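You operate a simulated robot arm through the tools that you are given. There is no shell and no other tool.

The job below is to be done with a simulated robot arm. You get a single attempt, and the scene is never put back.

## Task
Wipe the grease off the board with the white rag, then dry it with the yellow one.
Fine: dip the white rag in the blue tub of sanitizer; put both rags back.

The check looks at the end state, three seconds after you hand in, the way a careful person would. Anything else that was tipped, shoved, dropped, spilled or broken makes it a failure.

## Robot
A 7-joint arm with a two-finger parallel gripper, fixed in place. Base frame: the origin is on the floor under the middle of its stand, x ahead of it, y to its left, z up. Lengths are in mm, angles in rad, forces in N, time in s.
It reaches about 1147 mm from its shoulder. Its first joint turns from -2.897 to 2.897 rad. Payload 3.43 kg.
The tool frame sits at the grasp point between the pads (the TCP): z along the fingers, y along the line on which they close. The tips reach 30 mm beyond it. The gripper opens to 94 mm. The fingers are 28 mm wide and 10 mm thick; the gripper's body (50 by 96 mm) begins 55 mm behind the TCP.
Orientation is told as [roll, pitch, yaw] about the base's x, y, z axes, in that order, counted from this pose: with the fingers straight down and closing along the base's y, the tool's x points along the base's -x, its y along +y and its z along -z.

## Interface
- The arm moves only by the tool arm_command. Its argument "motion" is text: rows parted by semicolons, each of 7 numbers parted by spaces: the shift along the base's x, y, z in mm, then the turn, a rotation vector about the base's x, y, z in rad, then the opening, from 0 (shut) to 1 (fully open). In form: dx dy dz ax ay az fingers; .... A call has 1 to 20 rows; each row shifts and turns the commanded pose from where the row before left it. Each row takes 0.2 s and may step no farther than 50 mm and 0.15 rad from the row before; otherwise, or with a gripper value out of range, the whole call is refused. A pose out of reach is approached as far as the arm can. The call stops where the force on the tool passes 50 N (or 10 N more than at its start, if that is more) or the arm is blocked; 0.2 s more then pass. The fingers move at their own pace (about 45 mm/s each) and stop on an object; they squeeze with about 41 N. The grip force told is the motor's: it shows also when the fingers shut on nothing. Time passes only in rows, and 0.2 s behind the last, so rows that do not move let the fingers close. The reply holds the time, the measured pose of the TCP, the force on the tool along the base axes, the opening and the grip force, in the units named above and with some noise, with the torque about the TCP (base axes, N m) and any sound that the robot's microphone picked up.
- Cameras (640 x 400 px; columns grow to the right, rows downward): "scene" is fixed at [51.3, 498.9, 1505.5]; the picture's right is [-0.69, -0.72, 0.00], its down [-0.23, 0.22, -0.95] and it looks along [0.69, -0.65, -0.32] (base axes); focal length 311 px, centre (320, 200). "wrist" rides on the gripper at [76, 14, -103] in the tool frame; the picture's right is [-0.18, 0.98, 0.00], its down [-0.75, -0.14, -0.64] and it looks along [-0.63, -0.12, 0.77] (tool axes); focal length 243 px, centre (320, 200). There is no depth. A picture from a camera that has moved, and an enlarged one, comes with that camera's place and axes in the base frame and with its lens.
- grab_frame(camera): a new picture of that camera. It takes no simulated time.
- inspect(camera, box): a new picture of the part [left, top, right, bottom] of that camera's present view, enlarged. It takes no simulated time.
- close_job(): hands the job in; it is judged then, once.

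Nothing tells you positions but the pictures and the camera data. Unless the task says otherwise, let go and move clear before handing in.

The tools are called by a JSON object that holds its "fn" and its "kwargs". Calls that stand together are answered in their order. arm_command: Moves the arm, as the interface text tells. Its arguments: {"type":"object","properties":{"motion":{"type":"string"}},"required":["motion"]} The other tools are called the same way: grab_frame (camera) takes a picture; inspect (camera, box) takes an enlarged picture of a part of a camera's view; close_job () hands the job in.

At the start:

```text
time: 0.0
tool_pos: [421.2, -245.3, 1214.9]
tcp_rot: [0.0, 0.001, 0.001]
wrist_force: [0.4, 0.8, 0.2]
torque: [-0.01, -0.01, -0.01]
grip_width: 94.2
grasp_force: 0.0
```

scene: 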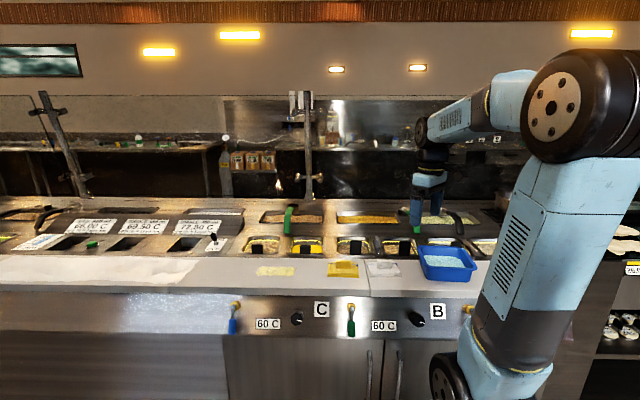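
wrist: 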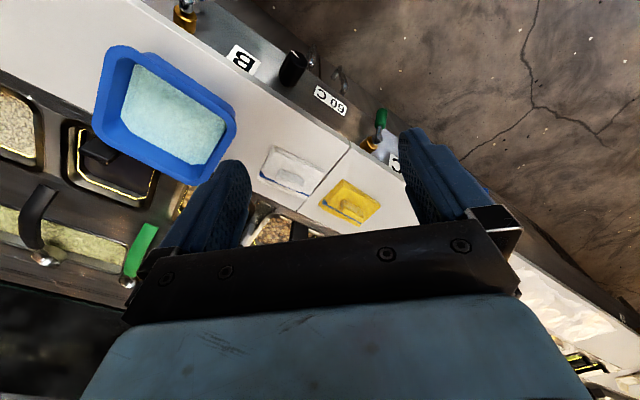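

I see a counter with a blue tub, a white rag, a yellow rag, and some pale stained areas on the board to the left. I'll enlarge the views first to place everything before moving.

{"fn": "inspect", "kwargs": {"camera": "scene", "box": [230, 220, 500, 330]}}

{"fn": "inspect", "kwargs": {"camera": "scene", "box": [0, 180, 270, 340]}}

{"fn": "inspect", "kwargs": {"camera": "wrist", "box": [80, 20, 420, 240]}}

{"fn": "inspect", "kwargs": {"camera": "scene", "box": [240, 250, 400, 300]}}

```text
2.37 times, centred on (365, 275) of scene
camera zoom: at [51.3, 498.9, 1505.5], right [-0.69, -0.72, 0.0], down [-0.23, 0.22, -0.95], along [0.69, -0.65, -0.32], focal length 737 px, centre (213, 22)
```

zoom: 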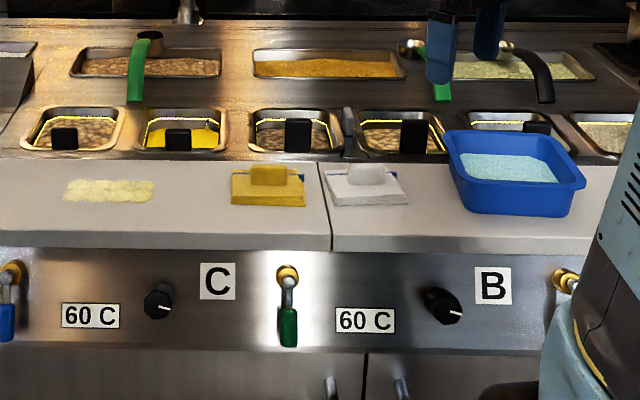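

```text
2.37 times, centred on (135, 260) of scene
camera zoom: at [51.3, 498.9, 1505.5], right [-0.69, -0.72, 0.0], down [-0.23, 0.22, -0.95], along [0.69, -0.65, -0.32], focal length 737 px, centre (758, 58)
```

zoom: 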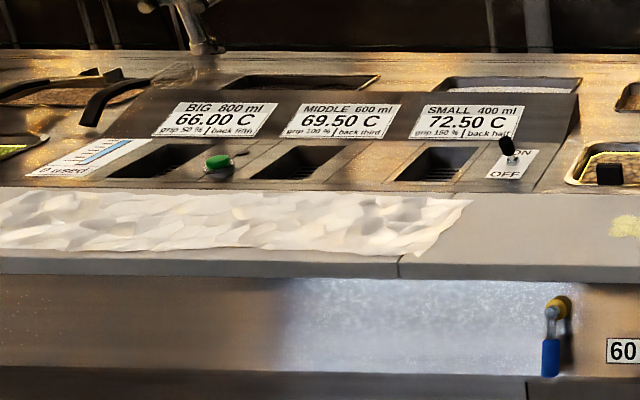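

```text
1.82 times, centred on (250, 130) of wrist
camera zoom: at [345.3, -229.8, 1317.1], right [0.18, 0.98, 0.0], down [0.75, -0.14, 0.64], along [0.63, -0.12, -0.77], focal length 441 px, centre (447, 327)
```

zoom: 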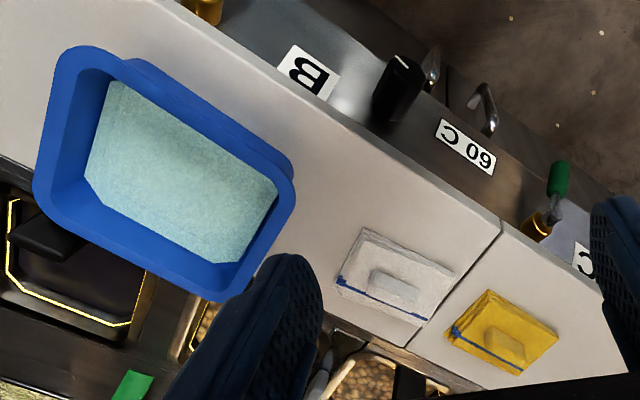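

```text
4.00 times, centred on (320, 275) of scene
camera zoom: at [51.3, 498.9, 1505.5], right [-0.69, -0.72, 0.0], down [-0.23, 0.22, -0.95], along [0.69, -0.65, -0.32], focal length 1243 px, centre (320, -100)
```

zoom: 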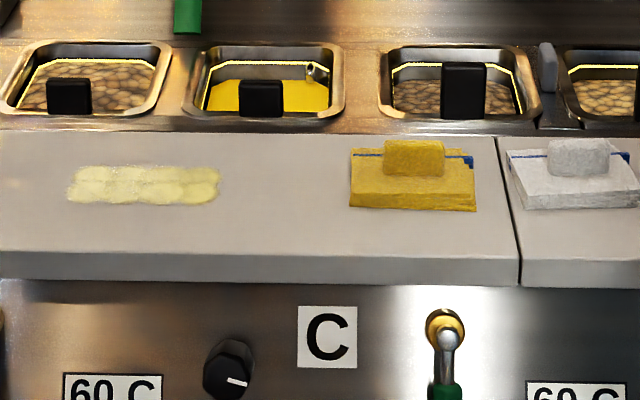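

The white rag's knob seems to be near (603, -335, 927) and the yellow rag's near (702, -228, 930). The grease is near (878, -60, ~900), and the counter runs diagonally at about 46°. I'll turn the gripper to match the counter and take a closer look from above.

{"fn": "arm_command", "kwargs": {"motion": "37 16 0 0 0 -0.127 1;37 16 0 0 0 -0.127 1;37 16 0 0 0 -0.127 1;37 16 0 0 0 -0.127 1;37 16 0 0 0 -0.127 1;37 16 0 0 0 -0.127 1"}}

{"fn": "grab_frame", "kwargs": {"camera": "wrist"}}

{"fn": "grab_frame", "kwargs": {"camera": "scene"}}

```text
time: 1.4
tool_pos: [642.5, -149.5, 1215.6]
tcp_rot: [-0.002, 0.001, -0.764]
wrist_force: [-1.5, -0.2, 0.5]
torque: [0.03, -0.02, 0.01]
grip_width: 94.1
grasp_force: 0.1
```

```text
taken
camera wrist: at [598.0, -85.8, 1317.9], right [0.81, 0.58, 0.0], down [0.45, -0.62, 0.64], along [0.37, -0.52, -0.77], focal length 243 px, centre (320, 200)
```

wrist: 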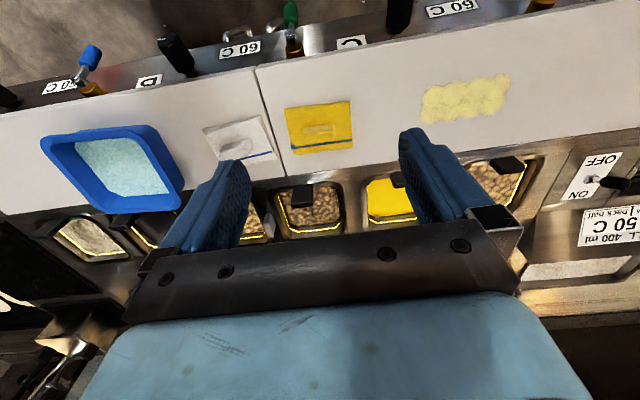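

```text
taken
```

scene: 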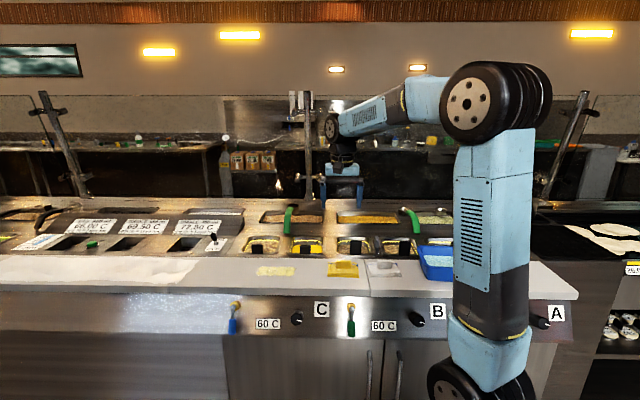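

{"fn": "inspect", "kwargs": {"camera": "wrist", "box": [180, 60, 370, 180]}}

{"fn": "inspect", "kwargs": {"camera": "wrist", "box": [20, 100, 220, 225]}}

{"fn": "inspect", "kwargs": {"camera": "wrist", "box": [380, 40, 580, 165]}}

```text
3.33 times, centred on (275, 120) of wrist
camera zoom: at [598.0, -85.8, 1317.9], right [0.81, 0.58, 0.0], down [0.45, -0.62, 0.64], along [0.37, -0.52, -0.77], focal length 809 px, centre (470, 467)
```

zoom: 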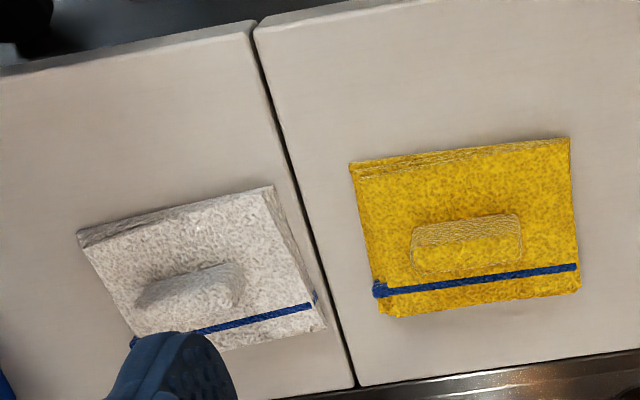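

```text
3.20 times, centred on (120, 162) of wrist
camera zoom: at [598.0, -85.8, 1317.9], right [0.81, 0.58, 0.0], down [0.45, -0.62, 0.64], along [0.37, -0.52, -0.77], focal length 776 px, centre (960, 320)
```

zoom: 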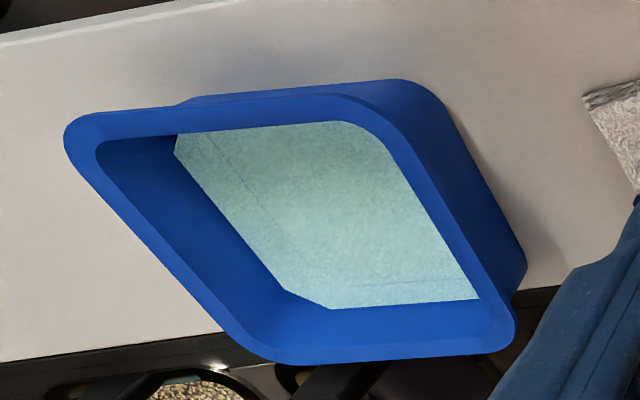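

```text
3.20 times, centred on (480, 102) of wrist
camera zoom: at [598.0, -85.8, 1317.9], right [0.81, 0.58, 0.0], down [0.45, -0.62, 0.64], along [0.37, -0.52, -0.77], focal length 776 px, centre (-192, 512)
```

zoom: 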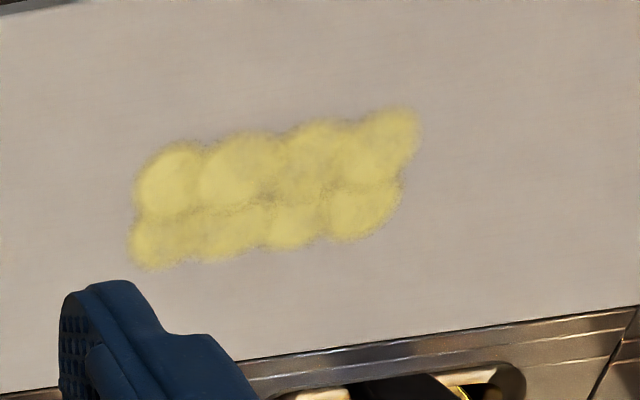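

The board surface is at about z ≈ 903 and the tub rim at about z ≈ 968. The rags are thin pads with bar handles, and the grease is a 4x2 cluster of blobs. I'll shift toward the tub and white rag for better measurements.

{"fn": "arm_command", "kwargs": {"motion": "-35 -35 0 0 0 0 1;-35 -35 0 0 0 0 1;-35 -35 0 0 0 0 1;-25 -25 0 0 0 0 1;0 0 0 0 0 0 1"}}

{"fn": "grab_frame", "kwargs": {"camera": "wrist"}}

{"fn": "inspect", "kwargs": {"camera": "wrist", "box": [150, 60, 350, 185]}}

{"fn": "inspect", "kwargs": {"camera": "wrist", "box": [300, 60, 500, 185]}}

{"fn": "inspect", "kwargs": {"camera": "scene", "box": [310, 240, 470, 300]}}

```text
time: 2.6
tool_pos: [512.8, -278.9, 1212.9]
tcp_rot: [0.0, 0.001, -0.763]
wrist_force: [-0.3, 0.0, -0.5]
torque: [0.01, 0.02, -0.02]
grip_width: 94.1
grasp_force: 0.0
```

```text
taken
camera wrist: at [468.2, -214.6, 1316.7], right [0.81, 0.58, 0.0], down [0.45, -0.62, 0.64], along [0.37, -0.52, -0.77], focal length 243 px, centre (320, 200)
```

wrist: 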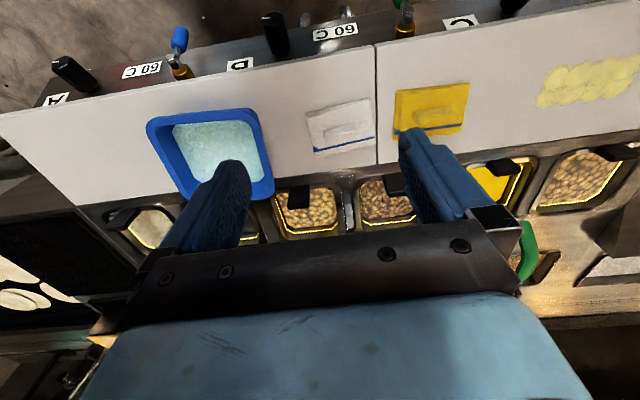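

```text
3.20 times, centred on (250, 122) of wrist
camera zoom: at [468.2, -214.6, 1316.7], right [0.81, 0.58, 0.0], down [0.45, -0.62, 0.64], along [0.37, -0.52, -0.77], focal length 776 px, centre (544, 448)
```

zoom: 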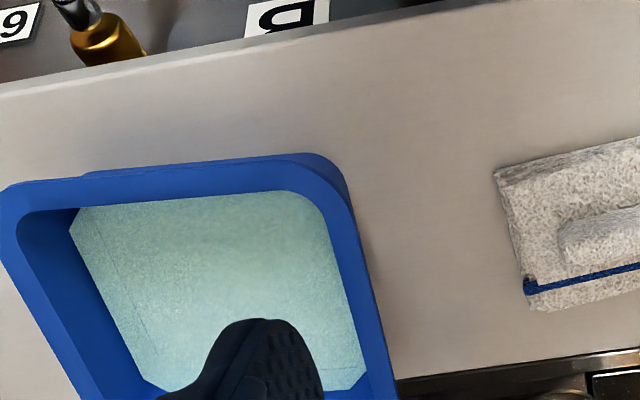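

```text
3.20 times, centred on (400, 122) of wrist
camera zoom: at [468.2, -214.6, 1316.7], right [0.81, 0.58, 0.0], down [0.45, -0.62, 0.64], along [0.37, -0.52, -0.77], focal length 776 px, centre (64, 448)
```

zoom: 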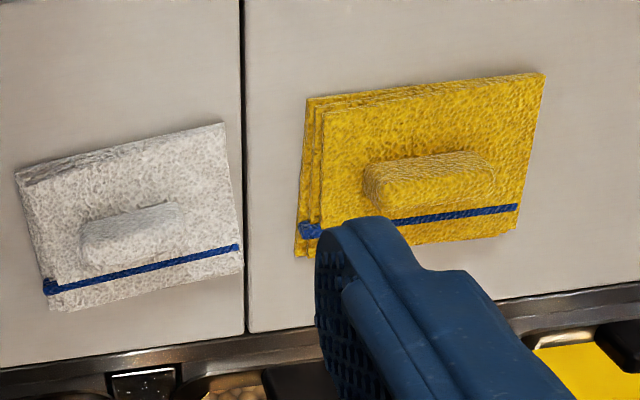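

```text
4.00 times, centred on (390, 270) of scene
camera zoom: at [51.3, 498.9, 1505.5], right [-0.69, -0.72, 0.0], down [-0.23, 0.22, -0.95], along [0.69, -0.65, -0.32], focal length 1243 px, centre (40, -80)
```

zoom: 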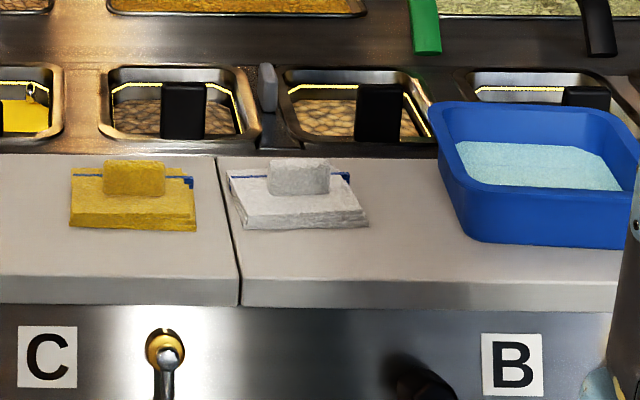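

The white rag pad measures about 110×82 mm, centred near (601, -336) and turned to about 50°. The tub centre is near (453, -486). I'll take one more view from over the tub to measure its inside and the liquid level.

{"fn": "arm_command", "kwargs": {"motion": "-10 -35 0 0 0 0 1;-10 -35 0 0 0 0 1;-10 -35 0 0 0 0 1;-10 -35 0 0 0 0 1;0 0 0 0 0 0 1"}}

{"fn": "grab_frame", "kwargs": {"camera": "wrist"}}

{"fn": "inspect", "kwargs": {"camera": "wrist", "box": [190, 60, 350, 160]}}

{"fn": "inspect", "kwargs": {"camera": "wrist", "box": [340, 40, 500, 140]}}

```text
time: 3.8
tool_pos: [471.8, -420.2, 1214.1]
tcp_rot: [0.0, 0.0, -0.762]
wrist_force: [-0.1, -1.3, -1.0]
torque: [-0.01, -0.04, 0.0]
grip_width: 94.1
grasp_force: 0.0
```

```text
taken
camera wrist: at [427.0, -355.7, 1317.0], right [0.81, 0.58, 0.0], down [0.45, -0.62, 0.64], along [0.37, -0.52, -0.77], focal length 243 px, centre (320, 200)
```

wrist: 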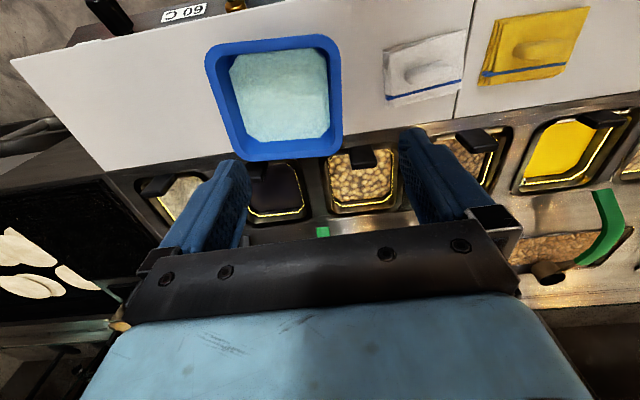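

```text
4.00 times, centred on (270, 110) of wrist
camera zoom: at [427.0, -355.7, 1317.0], right [0.81, 0.58, 0.0], down [0.45, -0.62, 0.64], along [0.37, -0.52, -0.77], focal length 970 px, centre (520, 560)
```

zoom: 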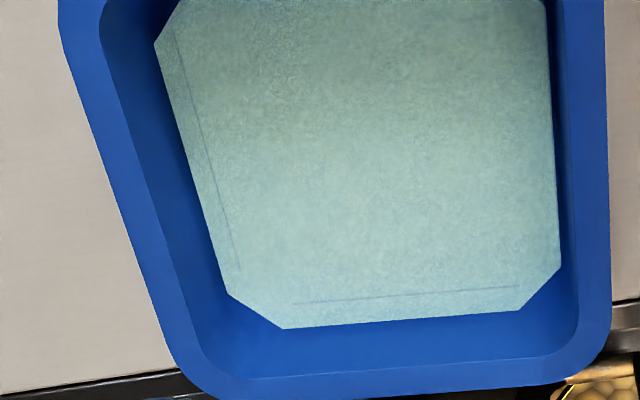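

```text
4.00 times, centred on (420, 90) of wrist
camera zoom: at [427.0, -355.7, 1317.0], right [0.81, 0.58, 0.0], down [0.45, -0.62, 0.64], along [0.37, -0.52, -0.77], focal length 970 px, centre (-80, 640)
```

zoom: 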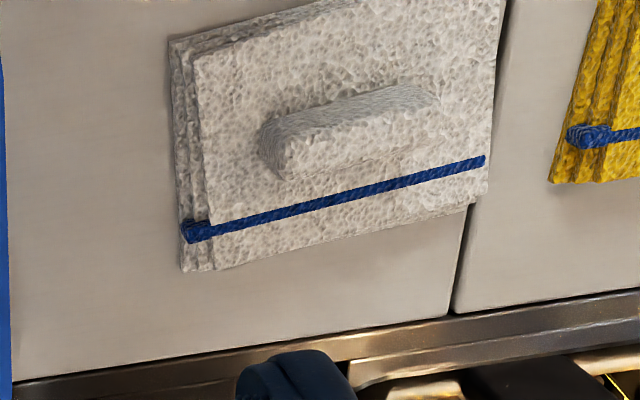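

The tub is turned to about 39–40°. I'll zoom on its front part, and on the white rag's handle, before gripping.

{"fn": "inspect", "kwargs": {"camera": "wrist", "box": [195, 25, 355, 125]}}

{"fn": "inspect", "kwargs": {"camera": "wrist", "box": [370, 20, 490, 110]}}

{"fn": "inspect", "kwargs": {"camera": "scene", "box": [360, 250, 410, 281]}}

{"fn": "inspect", "kwargs": {"camera": "scene", "box": [410, 235, 490, 290]}}

```text
4.00 times, centred on (275, 75) of wrist
camera zoom: at [427.0, -355.7, 1317.0], right [0.81, 0.58, 0.0], down [0.45, -0.62, 0.64], along [0.37, -0.52, -0.77], focal length 970 px, centre (500, 700)
```

zoom: 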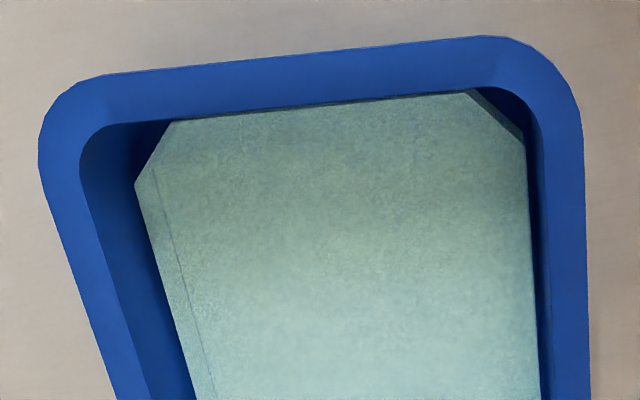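

```text
4.44 times, centred on (430, 65) of wrist
camera zoom: at [427.0, -355.7, 1317.0], right [0.81, 0.58, 0.0], down [0.45, -0.62, 0.64], along [0.37, -0.52, -0.77], focal length 1078 px, centre (-169, 800)
```

zoom: 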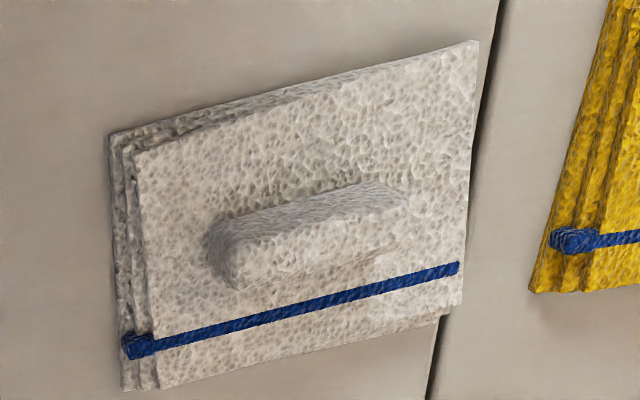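

```text
12.80 times, centred on (385, 266) of scene
camera zoom: at [51.3, 498.9, 1505.5], right [-0.69, -0.72, 0.0], down [-0.23, 0.22, -0.95], along [0.69, -0.65, -0.32], focal length 3978 px, centre (-512, -638)
```

zoom: 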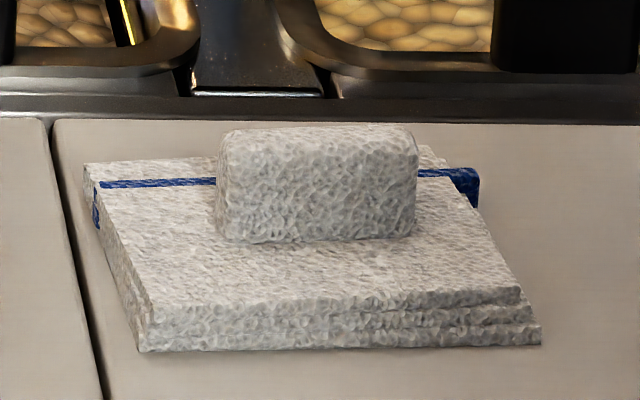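

```text
7.27 times, centred on (450, 262) of scene
camera zoom: at [51.3, 498.9, 1505.5], right [-0.69, -0.72, 0.0], down [-0.23, 0.22, -0.95], along [0.69, -0.65, -0.32], focal length 2260 px, centre (-626, -254)
```

zoom: 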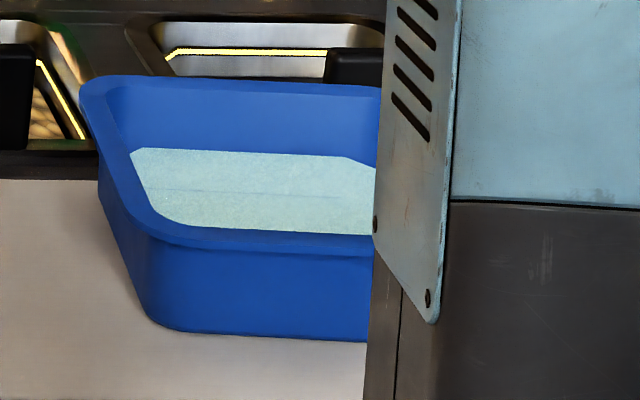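

The white rag's handle is a bar of about 55×16×28 mm, centred near (600, -335), with its top at z≈948 and running at about 50°. I'll turn the gripper to close across the thin side of the bar and hover above it.

{"fn": "arm_command", "kwargs": {"motion": "10.7 7.1 -8 0 0 0.1362 1;10.7 7.1 -8 0 0 0.1362 1;10.7 7.1 -8 0 0 0.1362 1;10.7 7.1 -8 0 0 0.1362 1;10.7 7.1 -8 0 0 0.1362 1;10.7 7.1 -8 0 0 0.1362 1;10.7 7.1 -8 0 0 0.1362 1;10.7 7.1 -8 0 0 0.1362 1;10.7 7.1 -8 0 0 0.1362 1;10.7 7.1 -8 0 0 0.1362 1;10.7 7.1 -8 0 0 0.1362 1;10.7 7.1 -8 0 0 0.1362 1;0 0 0 0 0 0 1"}}

{"fn": "grab_frame", "kwargs": {"camera": "wrist"}}

{"fn": "grab_frame", "kwargs": {"camera": "scene"}}

```text
time: 6.6
tool_pos: [600.7, -333.1, 1118.2]
tcp_rot: [0.0, 0.0, 0.872]
wrist_force: [0.2, 0.6, 0.2]
torque: [0.01, 0.02, 0.0]
grip_width: 94.0
grasp_force: 0.1
```

```text
taken
camera wrist: at [541.8, -382.0, 1221.0], right [-0.63, 0.77, 0.0], down [0.59, 0.49, 0.64], along [0.5, 0.41, -0.77], focal length 243 px, centre (320, 200)
```

wrist: 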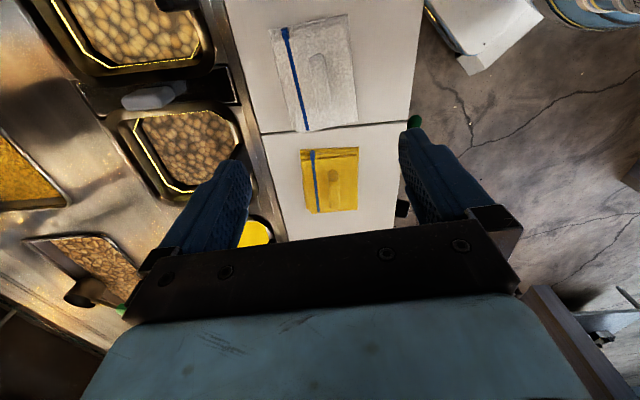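

```text
taken
```

scene: 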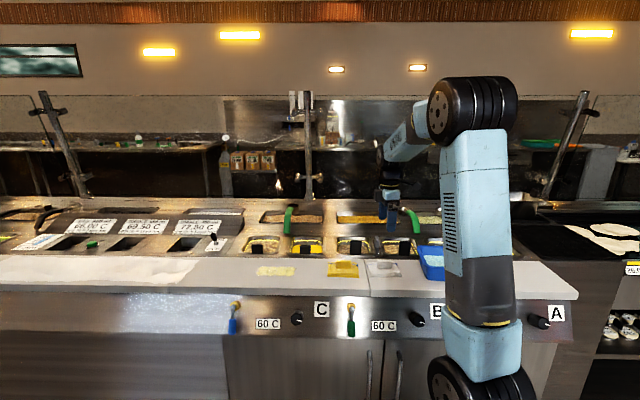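

The gripper now hovers over the white rag with the bar running across its closing line. I'll zoom in to check the alignment.

{"fn": "inspect", "kwargs": {"camera": "wrist", "box": [250, 0, 410, 100]}}

{"fn": "inspect", "kwargs": {"camera": "wrist", "box": [250, 100, 410, 230]}}

```text
4.00 times, centred on (330, 50) of wrist
camera zoom: at [541.8, -382.0, 1221.0], right [-0.63, 0.77, 0.0], down [0.59, 0.49, 0.64], along [0.5, 0.41, -0.77], focal length 970 px, centre (280, 800)
```

zoom: 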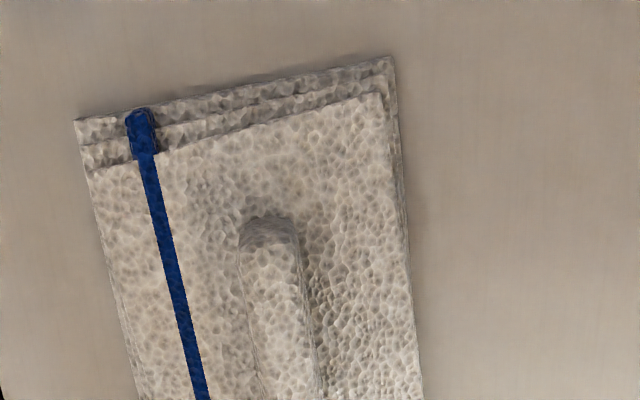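

```text
3.08 times, centred on (330, 165) of wrist
camera zoom: at [541.8, -382.0, 1221.0], right [-0.63, 0.77, 0.0], down [0.59, 0.49, 0.64], along [0.5, 0.41, -0.77], focal length 746 px, centre (289, 308)
```

zoom: 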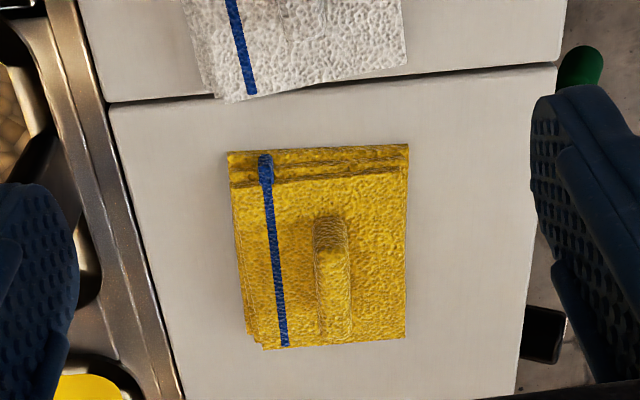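

The bar is centred under the TCP to within about 2 mm, so I'll descend over the handle now.

{"fn": "arm_command", "kwargs": {"motion": "0 0 -35 0 0 0 0.7;0 0 -35 0 0 0 0.7;0 0 -35 0 0 0 0.7;0 0 -30 0 0 0 0.7;0 0 -15 0 0 0 0.7;0 0 -8 0 0 0 0.7;0 0 0 0 0 0 0.7"}}

{"fn": "inspect", "kwargs": {"camera": "scene", "box": [340, 220, 440, 290]}}

{"fn": "grab_frame", "kwargs": {"camera": "wrist"}}

```text
time: 8.2
tool_pos: [601.6, -334.1, 960.8]
tcp_rot: [-0.001, 0.0, 0.871]
wrist_force: [0.4, -0.5, -0.3]
torque: [0.01, 0.02, 0.01]
grip_width: 65.8
grasp_force: 0.1
```

```text
5.71 times, centred on (390, 255) of scene
camera zoom: at [51.3, 498.9, 1505.5], right [-0.69, -0.72, 0.0], down [-0.23, 0.22, -0.95], along [0.69, -0.65, -0.32], focal length 1776 px, centre (-80, -114)
```

zoom: 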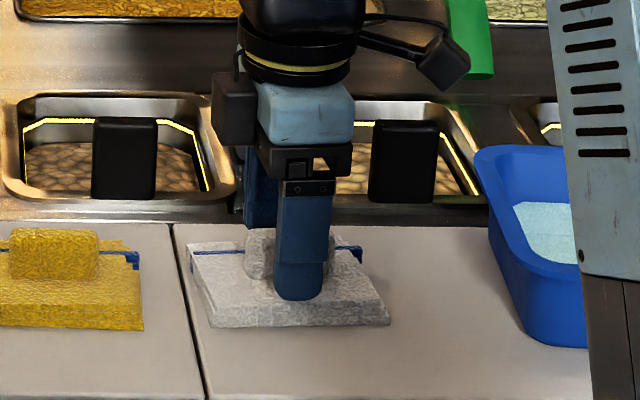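

```text
taken
camera wrist: at [542.1, -381.1, 1062.9], right [-0.63, 0.77, 0.0], down [0.59, 0.49, 0.64], along [0.5, 0.41, -0.77], focal length 243 px, centre (320, 200)
```

wrist: 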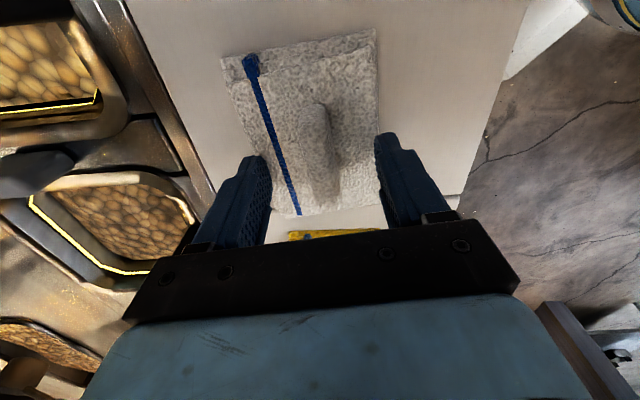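

The fingers straddle the handle. I'll zoom the wrist view to check how well it is centred along the bar.

{"fn": "inspect", "kwargs": {"camera": "wrist", "box": [210, 20, 410, 240]}}

{"fn": "inspect", "kwargs": {"camera": "scene", "box": [365, 245, 405, 280]}}

```text
1.82 times, centred on (310, 130) of wrist
camera zoom: at [542.1, -381.1, 1062.9], right [-0.63, 0.77, 0.0], down [0.59, 0.49, 0.64], along [0.5, 0.41, -0.77], focal length 441 px, centre (338, 327)
```

zoom: 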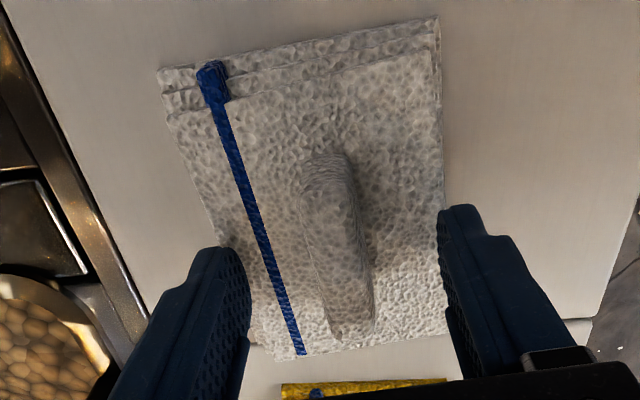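

```text
11.43 times, centred on (385, 262) of scene
camera zoom: at [51.3, 498.9, 1505.5], right [-0.69, -0.72, 0.0], down [-0.23, 0.22, -0.95], along [0.69, -0.65, -0.32], focal length 3552 px, centre (-423, -514)
```

zoom: 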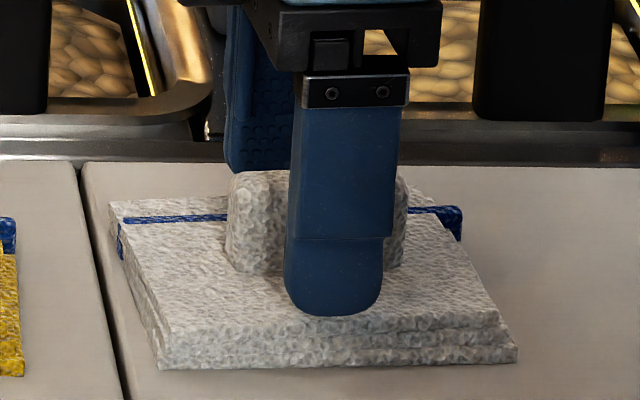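

The bar is centred but turned about 2° from the gripper. I'll correct the yaw and lower a little more to feel for the pad's top.

{"fn": "arm_command", "kwargs": {"motion": "-1 -1 -3 0 0 -0.03 0.6;0 0 -2 0 0 0 0.6;0 0 0 0 0 0 0.6"}}

{"fn": "inspect", "kwargs": {"camera": "scene", "box": [365, 245, 405, 280]}}

```text
time: 9.0
tool_pos: [599.7, -334.6, 954.4]
tcp_rot: [0.0, -0.002, 0.842]
wrist_force: [-0.4, -0.3, -1.1]
torque: [0.03, -0.02, -0.01]
grip_width: 56.5
grasp_force: 0.0
```

```text
11.43 times, centred on (385, 262) of scene
camera zoom: at [51.3, 498.9, 1505.5], right [-0.69, -0.72, 0.0], down [-0.23, 0.22, -0.95], along [0.69, -0.65, -0.32], focal length 3552 px, centre (-423, -514)
```

zoom: 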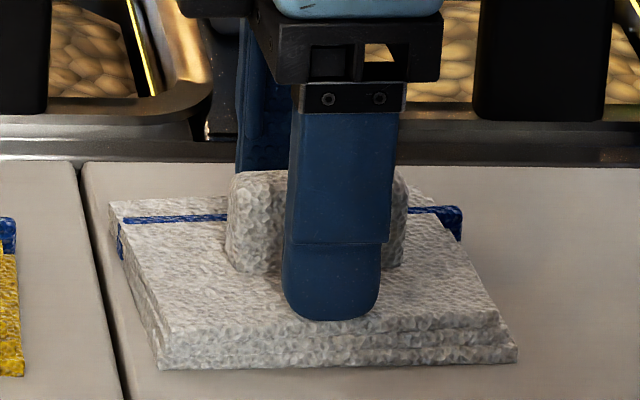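

The tips are a few millimetres above the pad and straddle the handle well, so I'll close the fingers.

{"fn": "arm_command", "kwargs": {"motion": "0 0 -1 0 0 0 0.3;0 0 0 0 0 0 0.1;0 0 0 0 0 0 0;0 0 0 0 0 0 0;0 0 0 0 0 0 0;0 0 0 0 0 0 0"}}

{"fn": "inspect", "kwargs": {"camera": "scene", "box": [365, 245, 405, 280]}}

{"fn": "grab_frame", "kwargs": {"camera": "wrist"}}

```text
time: 10.4
tool_pos: [599.7, -335.1, 953.4]
tcp_rot: [0.001, 0.0, 0.841]
wrist_force: [-0.6, -0.9, 8.4]
torque: [-0.01, 0.0, 0.27]
grip_width: 19.4
grasp_force: 40.9
```

```text
11.43 times, centred on (385, 262) of scene
camera zoom: at [51.3, 498.9, 1505.5], right [-0.69, -0.72, 0.0], down [-0.23, 0.22, -0.95], along [0.69, -0.65, -0.32], focal length 3552 px, centre (-423, -514)
```

zoom: 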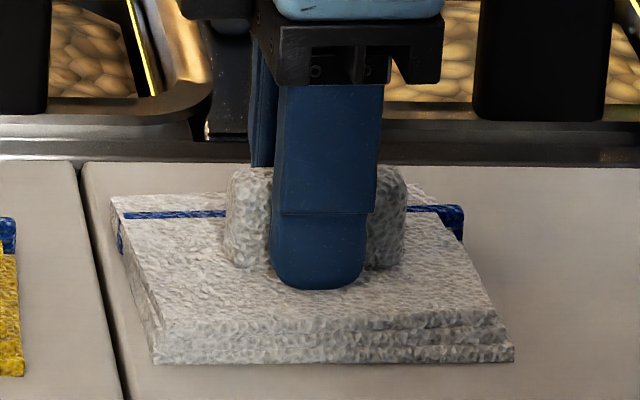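

```text
taken
camera wrist: at [539.4, -381.1, 1057.7], right [-0.61, 0.79, 0.0], down [0.61, 0.47, 0.64], along [0.51, 0.39, -0.77], focal length 243 px, centre (320, 200)
```

wrist: 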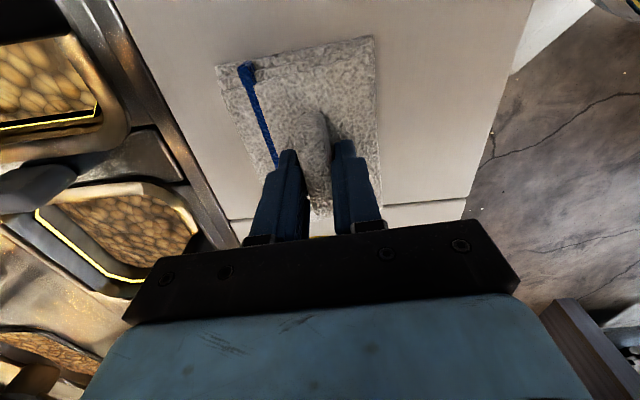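

I have the handle: 19 mm grip width and 41 N of force, at about (599.7, -335.1, 953.4) with yaw 0.841, which I'll reuse when putting the rag back. Next I'll lift the rag straight up.

{"fn": "arm_command", "kwargs": {"motion": "0 0 5 0 0 0 0;0 0 15 0 0 0 0;0 0 30 0 0 0 0;0 0 35 0 0 0 0;0 0 35 0 0 0 0;0 0 30 0 0 0 0;0 0 0 0 0 0 0"}}

{"fn": "grab_frame", "kwargs": {"camera": "wrist"}}

{"fn": "inspect", "kwargs": {"camera": "scene", "box": [330, 180, 450, 290]}}

```text
time: 12.0
tool_pos: [600.9, -334.1, 1104.4]
tcp_rot: [0.001, -0.001, 0.842]
wrist_force: [0.6, 0.4, -0.3]
torque: [0.01, -0.01, -0.04]
grip_width: 19.1
grasp_force: 41.3
```

```text
taken
camera wrist: at [539.5, -379.5, 1206.7], right [-0.61, 0.79, 0.0], down [0.61, 0.47, 0.64], along [0.51, 0.39, -0.77], focal length 243 px, centre (320, 200)
```

wrist: 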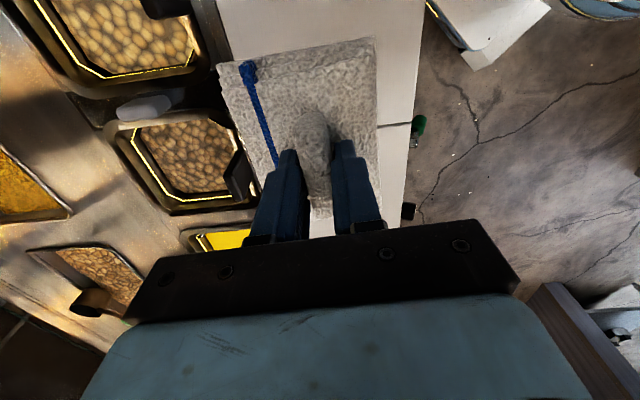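

```text
3.64 times, centred on (390, 235) of scene
camera zoom: at [51.3, 498.9, 1505.5], right [-0.69, -0.72, 0.0], down [-0.23, 0.22, -0.95], along [0.69, -0.65, -0.32], focal length 1130 px, centre (66, 73)
```

zoom: 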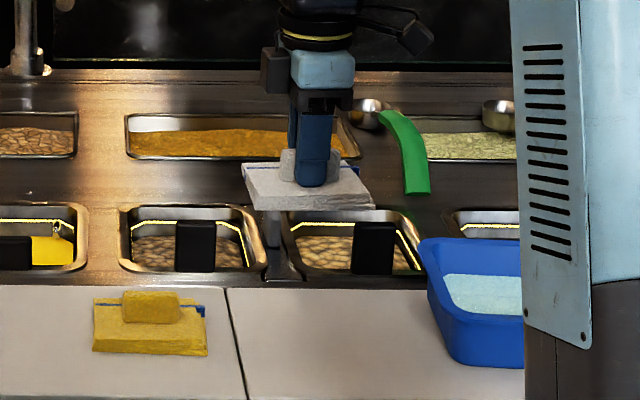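

The rag is held level and secure. I'll carry it over the tub centre at about (450, -483) and turn it to match the tub's angle.

{"fn": "arm_command", "kwargs": {"motion": "-25.2 -24.8 0 0 0 -0.0225 0;-25.2 -24.8 0 0 0 -0.0225 0;-25.2 -24.8 0 0 0 -0.0225 0;-25.2 -24.8 0 0 0 -0.0225 0;-25.2 -24.8 0 0 0 -0.0225 0;-25.2 -24.8 0 0 0 -0.0225 0;0 0 0 0 0 0 0"}}

{"fn": "grab_frame", "kwargs": {"camera": "wrist"}}

{"fn": "inspect", "kwargs": {"camera": "scene", "box": [380, 180, 500, 290]}}

```text
time: 13.6
tool_pos: [448.9, -485.3, 1104.2]
tcp_rot: [-0.001, 0.0, 0.705]
wrist_force: [-0.4, 0.3, -0.6]
torque: [-0.06, -0.03, 0.02]
grip_width: 19.2
grasp_force: 41.6
```

```text
taken
camera wrist: at [383.2, -522.2, 1206.5], right [-0.5, 0.87, 0.0], down [0.67, 0.38, 0.64], along [0.56, 0.32, -0.77], focal length 243 px, centre (320, 200)
```

wrist: 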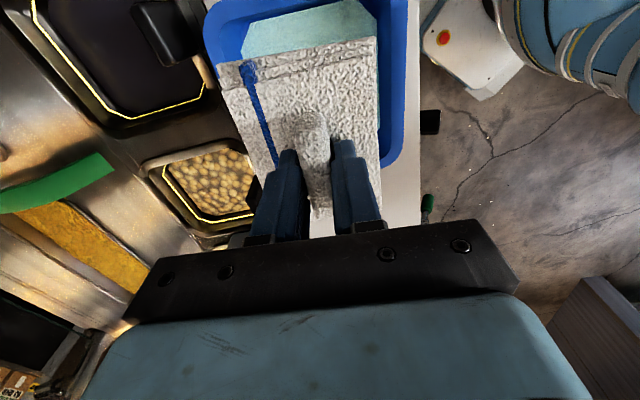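

```text
3.64 times, centred on (440, 235) of scene
camera zoom: at [51.3, 498.9, 1505.5], right [-0.69, -0.72, 0.0], down [-0.23, 0.22, -0.95], along [0.69, -0.65, -0.32], focal length 1130 px, centre (-116, 73)
```

zoom: 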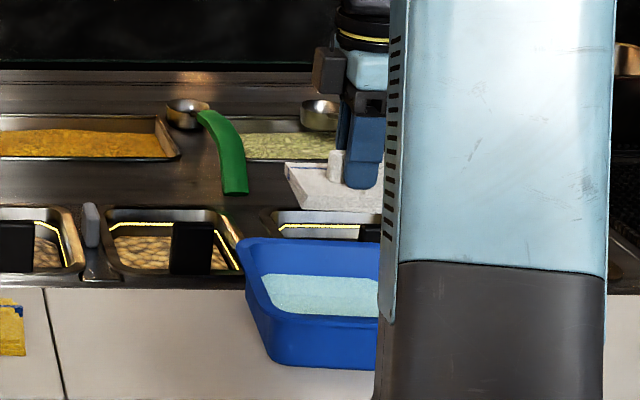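

The rag is now above the tub. I'll zoom to check its placement before lowering it.

{"fn": "inspect", "kwargs": {"camera": "wrist", "box": [190, 0, 430, 150]}}

```text
2.67 times, centred on (310, 75) of wrist
camera zoom: at [383.2, -522.2, 1206.5], right [-0.5, 0.87, 0.0], down [0.67, 0.38, 0.64], along [0.56, 0.32, -0.77], focal length 647 px, centre (347, 533)
```

zoom: 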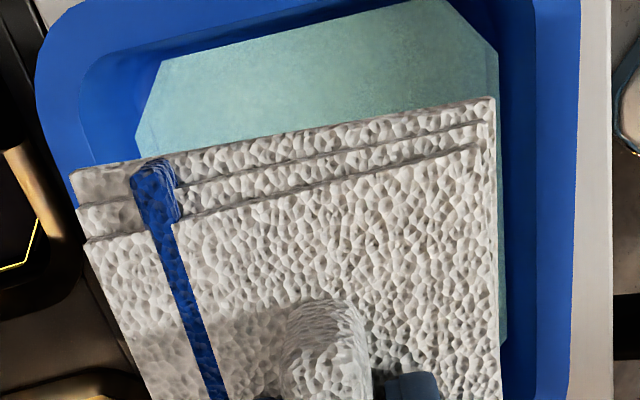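

The rag is aligned with the tub to within a few millimetres. I'll nudge it by (2.4, 4.0) and lower it into the sanitizer, slowly near the end.

{"fn": "arm_command", "kwargs": {"motion": "2.4 4 -25 0 0 0 0;0 0 -30 0 0 0 0;0 0 -30 0 0 0 0;0 0 -15 0 0 0 0;0 0 -10 0 0 0 0;0 0 -5 0 0 0 0;0 0 0 0 0 0 0"}}

{"fn": "grab_frame", "kwargs": {"camera": "wrist"}}

{"fn": "inspect", "kwargs": {"camera": "scene", "box": [410, 220, 470, 290]}}

```text
time: 15.2
tool_pos: [450.5, -480.5, 989.6]
tcp_rot: [-0.001, 0.0, 0.705]
wrist_force: [0.7, 0.7, -0.5]
torque: [-0.02, -0.02, 0.01]
grip_width: 19.2
grasp_force: 41.3
```

```text
taken
camera wrist: at [384.8, -517.5, 1092.1], right [-0.5, 0.87, 0.0], down [0.67, 0.38, 0.64], along [0.56, 0.32, -0.77], focal length 243 px, centre (320, 200)
```

wrist: 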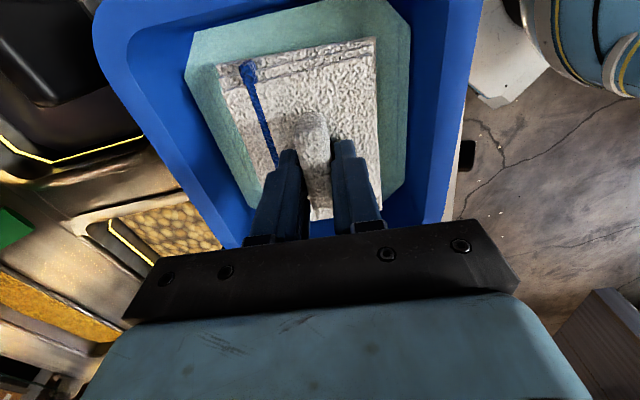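

```text
5.71 times, centred on (440, 255) of scene
camera zoom: at [51.3, 498.9, 1505.5], right [-0.69, -0.72, 0.0], down [-0.23, 0.22, -0.95], along [0.69, -0.65, -0.32], focal length 1776 px, centre (-366, -114)
```

zoom: 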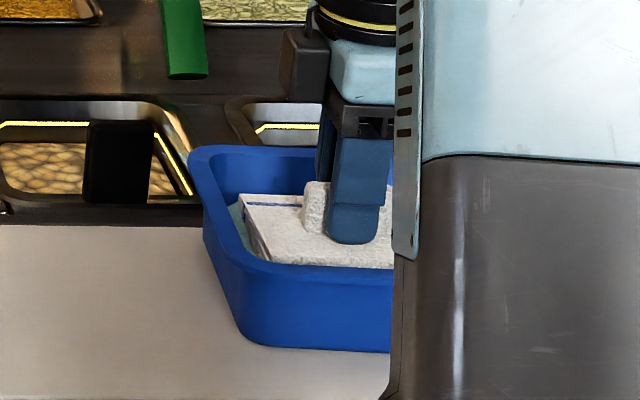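

The rag sits inside the tub with clear margins all around. I'll lower it in small steps into the liquid and watch the force.

{"fn": "arm_command", "kwargs": {"motion": "0 0 -5 0 0 0 0;0 0 -5 0 0 0 0;0 0 -5 0 0 0 0;0 0 -3 0 0 0 0;0 0 0 0 0 0 0"}}

{"fn": "inspect", "kwargs": {"camera": "wrist", "box": [90, 0, 490, 240]}}

{"fn": "inspect", "kwargs": {"camera": "scene", "box": [410, 220, 470, 290]}}

```text
time: 16.4
tool_pos: [452.2, -479.6, 971.2]
tcp_rot: [0.001, 0.001, 0.706]
wrist_force: [0.4, 0.8, -0.8]
torque: [0.0, -0.01, 0.02]
grip_width: 19.4
grasp_force: 40.7
```

```text
1.60 times, centred on (290, 120) of wrist
camera zoom: at [385.1, -517.3, 1074.3], right [-0.5, 0.87, 0.0], down [0.67, 0.38, 0.64], along [0.56, 0.32, -0.77], focal length 388 px, centre (368, 328)
```

zoom: 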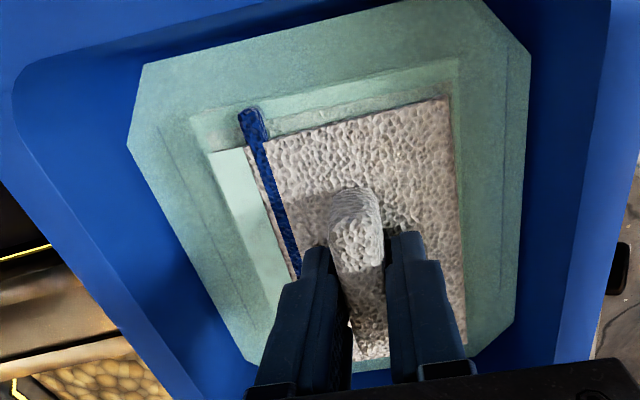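

```text
5.71 times, centred on (440, 255) of scene
camera zoom: at [51.3, 498.9, 1505.5], right [-0.69, -0.72, 0.0], down [-0.23, 0.22, -0.95], along [0.69, -0.65, -0.32], focal length 1776 px, centre (-366, -114)
```

zoom: 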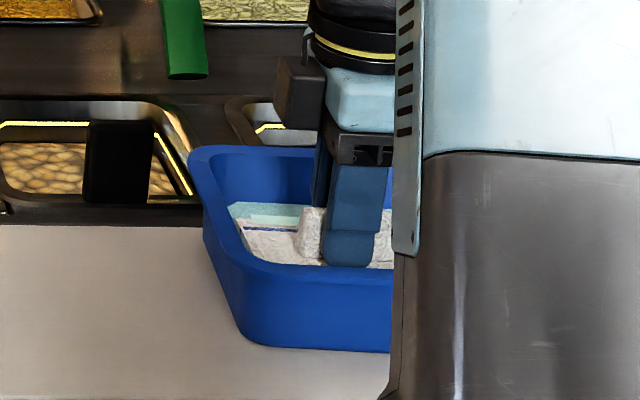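

The lower layers of the rag are under the liquid and nothing is touching the tub. I'll soak it briefly, raise it to drip just above the liquid, and look again.

{"fn": "arm_command", "kwargs": {"motion": "0 0 -2 0 0 0 0;0 0 0 0 0 0 0;0 0 0 0 0 0 0;0 0 0 0 0 0 0;0 0 0 0 0 0 0;0 0 0 0 0 0 0;0 0 5 0 0 0 0;0 0 5 0 0 0 0;0 0 5 0 0 0 0;0 0 5 0 0 0 0;0 0 5 0 0 0 0;0 0 5 0 0 0 0;0 0 0 0 0 0 0"}}

{"fn": "inspect", "kwargs": {"camera": "wrist", "box": [90, 0, 490, 240]}}

{"fn": "inspect", "kwargs": {"camera": "scene", "box": [410, 220, 470, 290]}}

```text
time: 19.2
tool_pos: [452.1, -479.6, 1000.7]
tcp_rot: [0.001, -0.001, 0.703]
wrist_force: [-0.6, -0.7, -1.3]
torque: [0.0, 0.04, -0.01]
grip_width: 19.2
grasp_force: 40.5
```

```text
1.60 times, centred on (290, 120) of wrist
camera zoom: at [385.9, -517.3, 1102.9], right [-0.5, 0.87, 0.0], down [0.67, 0.38, 0.64], along [0.56, 0.32, -0.77], focal length 388 px, centre (368, 328)
```

zoom: 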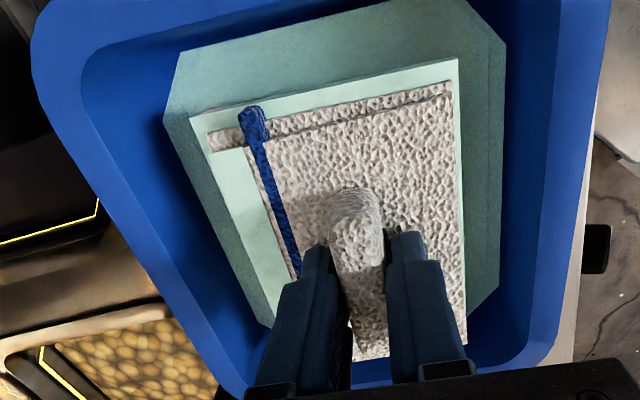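

```text
5.71 times, centred on (440, 255) of scene
camera zoom: at [51.3, 498.9, 1505.5], right [-0.69, -0.72, 0.0], down [-0.23, 0.22, -0.95], along [0.69, -0.65, -0.32], focal length 1776 px, centre (-366, -114)
```

zoom: 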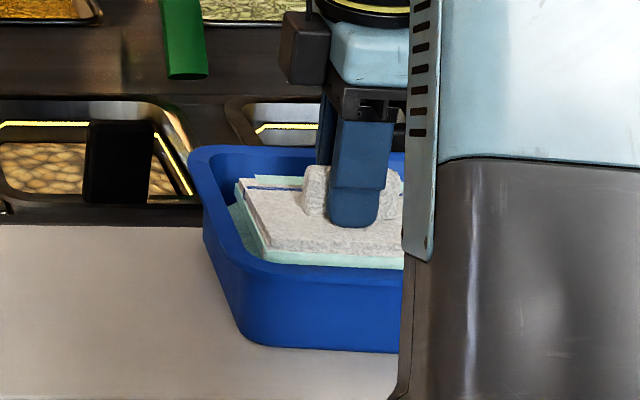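

The bottom of the rag has turned mint, so it is soaked. I'll let it drip over the tub for a few seconds before carrying it out.

{"fn": "arm_command", "kwargs": {"motion": "0 0 10 0 0 0 0;0 0 0 0 0 0 0;0 0 0 0 0 0 0;0 0 0 0 0 0 0;0 0 0 0 0 0 0;0 0 0 0 0 0 0;0 0 0 0 0 0 0;0 0 0 0 0 0 0;0 0 0 0 0 0 0;0 0 0 0 0 0 0;0 0 0 0 0 0 0;0 0 0 0 0 0 0;0 0 0 0 0 0 0;0 0 0 0 0 0 0;0 0 0 0 0 0 0;0 0 0 0 0 0 0;0 0 0 0 0 0 0;0 0 0 0 0 0 0;0 0 0 0 0 0 0;0 0 0 0 0 0 0"}}

{"fn": "inspect", "kwargs": {"camera": "wrist", "box": [90, 0, 490, 240]}}

{"fn": "inspect", "kwargs": {"camera": "scene", "box": [410, 220, 470, 290]}}

```text
time: 23.4
tool_pos: [450.8, -480.0, 1009.9]
tcp_rot: [0.0, 0.0, 0.707]
wrist_force: [0.0, 0.1, -1.0]
torque: [-0.01, -0.02, 0.0]
grip_width: 19.2
grasp_force: 41.1
```

```text
1.60 times, centred on (290, 120) of wrist
camera zoom: at [384.8, -517.8, 1112.6], right [-0.5, 0.87, 0.0], down [0.67, 0.38, 0.64], along [0.56, 0.32, -0.77], focal length 388 px, centre (368, 328)
```

zoom: 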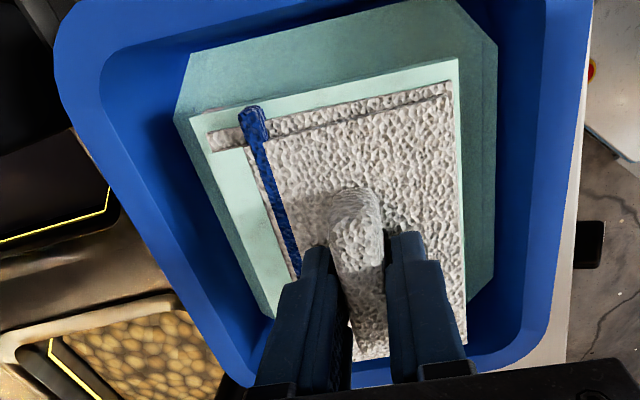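

```text
5.71 times, centred on (440, 255) of scene
camera zoom: at [51.3, 498.9, 1505.5], right [-0.69, -0.72, 0.0], down [-0.23, 0.22, -0.95], along [0.69, -0.65, -0.32], focal length 1776 px, centre (-366, -114)
```

zoom: 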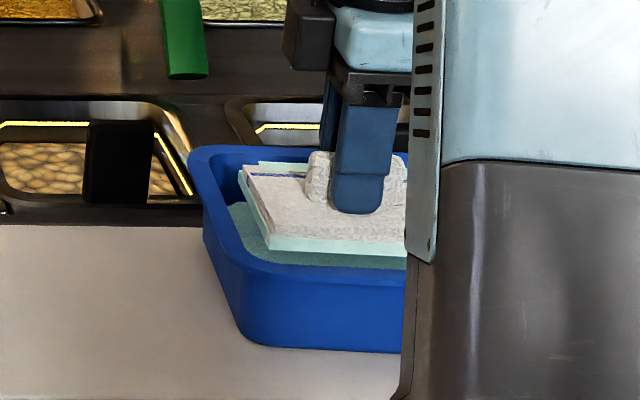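

No drips are falling. Next I'll lift the rag out and carry it along the board's centreline to the grease, centred near (866, -55).

{"fn": "arm_command", "kwargs": {"motion": "0 0 30 0 0 0 0;0 0 35 0 0 0 0;0 0 25 0 0 0 0;27 27.5 0 0 0 0.007 0;27 27.5 0 0 0 0.007 0;27 27.5 0 0 0 0.007 0;27 27.5 0 0 0 0.007 0;27 27.5 0 0 0 0.007 0;27 27.5 0 0 0 0.007 0;27 27.5 0 0 0 0.007 0;27 27.5 0 0 0 0.007 0;27 27.5 0 0 0 0.007 0;27 27.5 0 0 0 0.007 0;27 27.5 0 0 0 0.007 0;27 27.5 0 0 0 0.007 0;27 27.5 0 0 0 0.007 0;0 0 0 0 0 0 0"}}

{"fn": "grab_frame", "kwargs": {"camera": "wrist"}}

{"fn": "grab_frame", "kwargs": {"camera": "scene"}}

```text
time: 27.0
tool_pos: [803.1, -122.5, 1099.8]
tcp_rot: [-0.001, -0.001, 0.796]
wrist_force: [-0.6, 0.6, -0.8]
torque: [0.03, 0.0, -0.01]
grip_width: 19.2
grasp_force: 40.9
```

```text
taken
camera wrist: at [741.0, -165.1, 1203.3], right [-0.57, 0.82, 0.0], down [0.63, 0.44, 0.64], along [0.53, 0.37, -0.77], focal length 243 px, centre (320, 200)
```

wrist: 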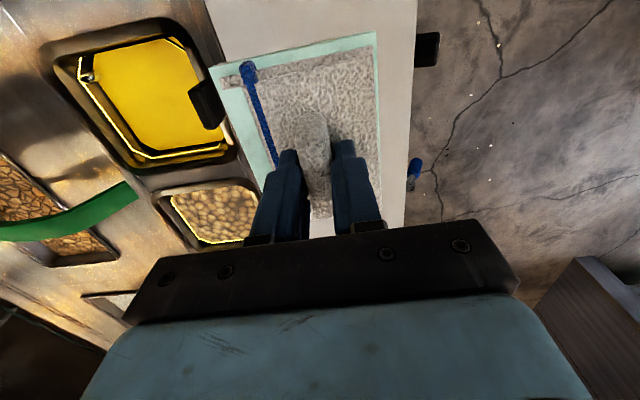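

```text
taken
```

scene: 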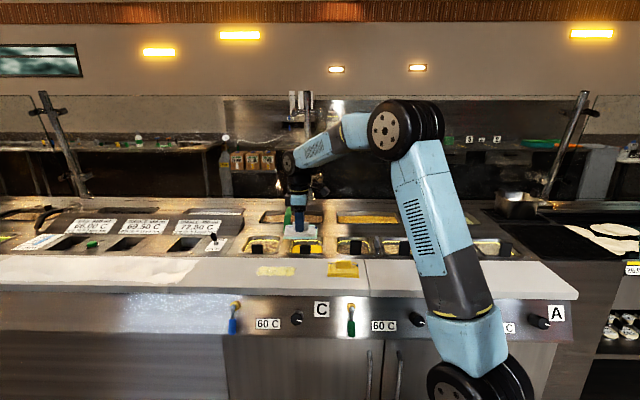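

The rag is arriving above the grease. I'll move to the near end of the patch and descend close to the board.

{"fn": "arm_command", "kwargs": {"motion": "14 19 -15 0 0 0 0;14.5 19 -25 0 0 0 0;0 0 -35 0 0 0 0;0 0 -35 0 0 0 0;0 0 -20 0 0 0 0;0 0 -5 0 0 0 0;0 0 0 0 0 0 0"}}

{"fn": "inspect", "kwargs": {"camera": "scene", "box": [240, 220, 370, 300]}}

{"fn": "grab_frame", "kwargs": {"camera": "wrist"}}

```text
time: 28.6
tool_pos: [830.9, -84.4, 964.3]
tcp_rot: [0.001, 0.0, 0.795]
wrist_force: [-0.4, 0.3, -0.5]
torque: [-0.02, 0.03, 0.01]
grip_width: 19.2
grasp_force: 41.0
```

```text
4.92 times, centred on (305, 260) of scene
camera zoom: at [51.3, 498.9, 1505.5], right [-0.69, -0.72, 0.0], down [-0.23, 0.22, -0.95], along [0.69, -0.65, -0.32], focal length 1530 px, centre (394, -95)
```

zoom: 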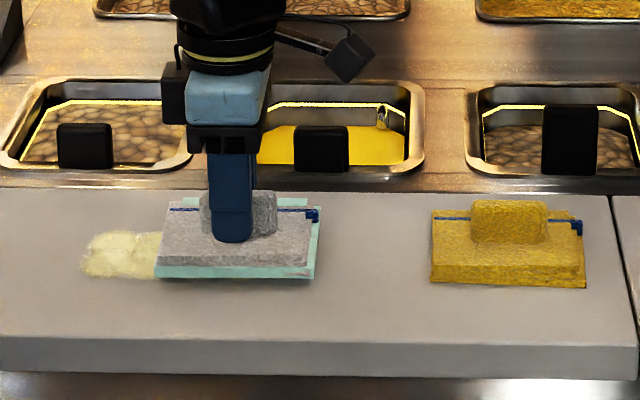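

```text
taken
camera wrist: at [768.3, -128.0, 1067.2], right [-0.57, 0.82, 0.0], down [0.63, 0.44, 0.64], along [0.53, 0.37, -0.77], focal length 243 px, centre (320, 200)
```

wrist: 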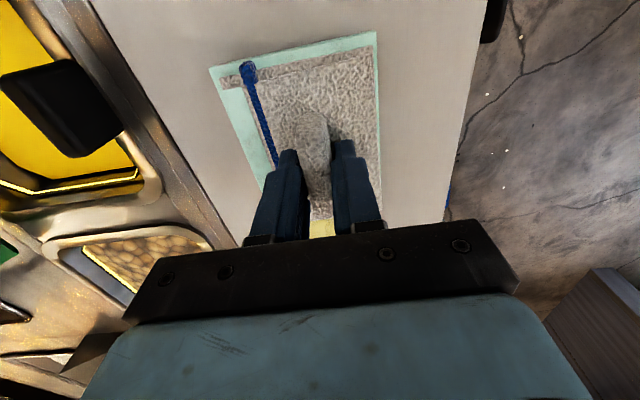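

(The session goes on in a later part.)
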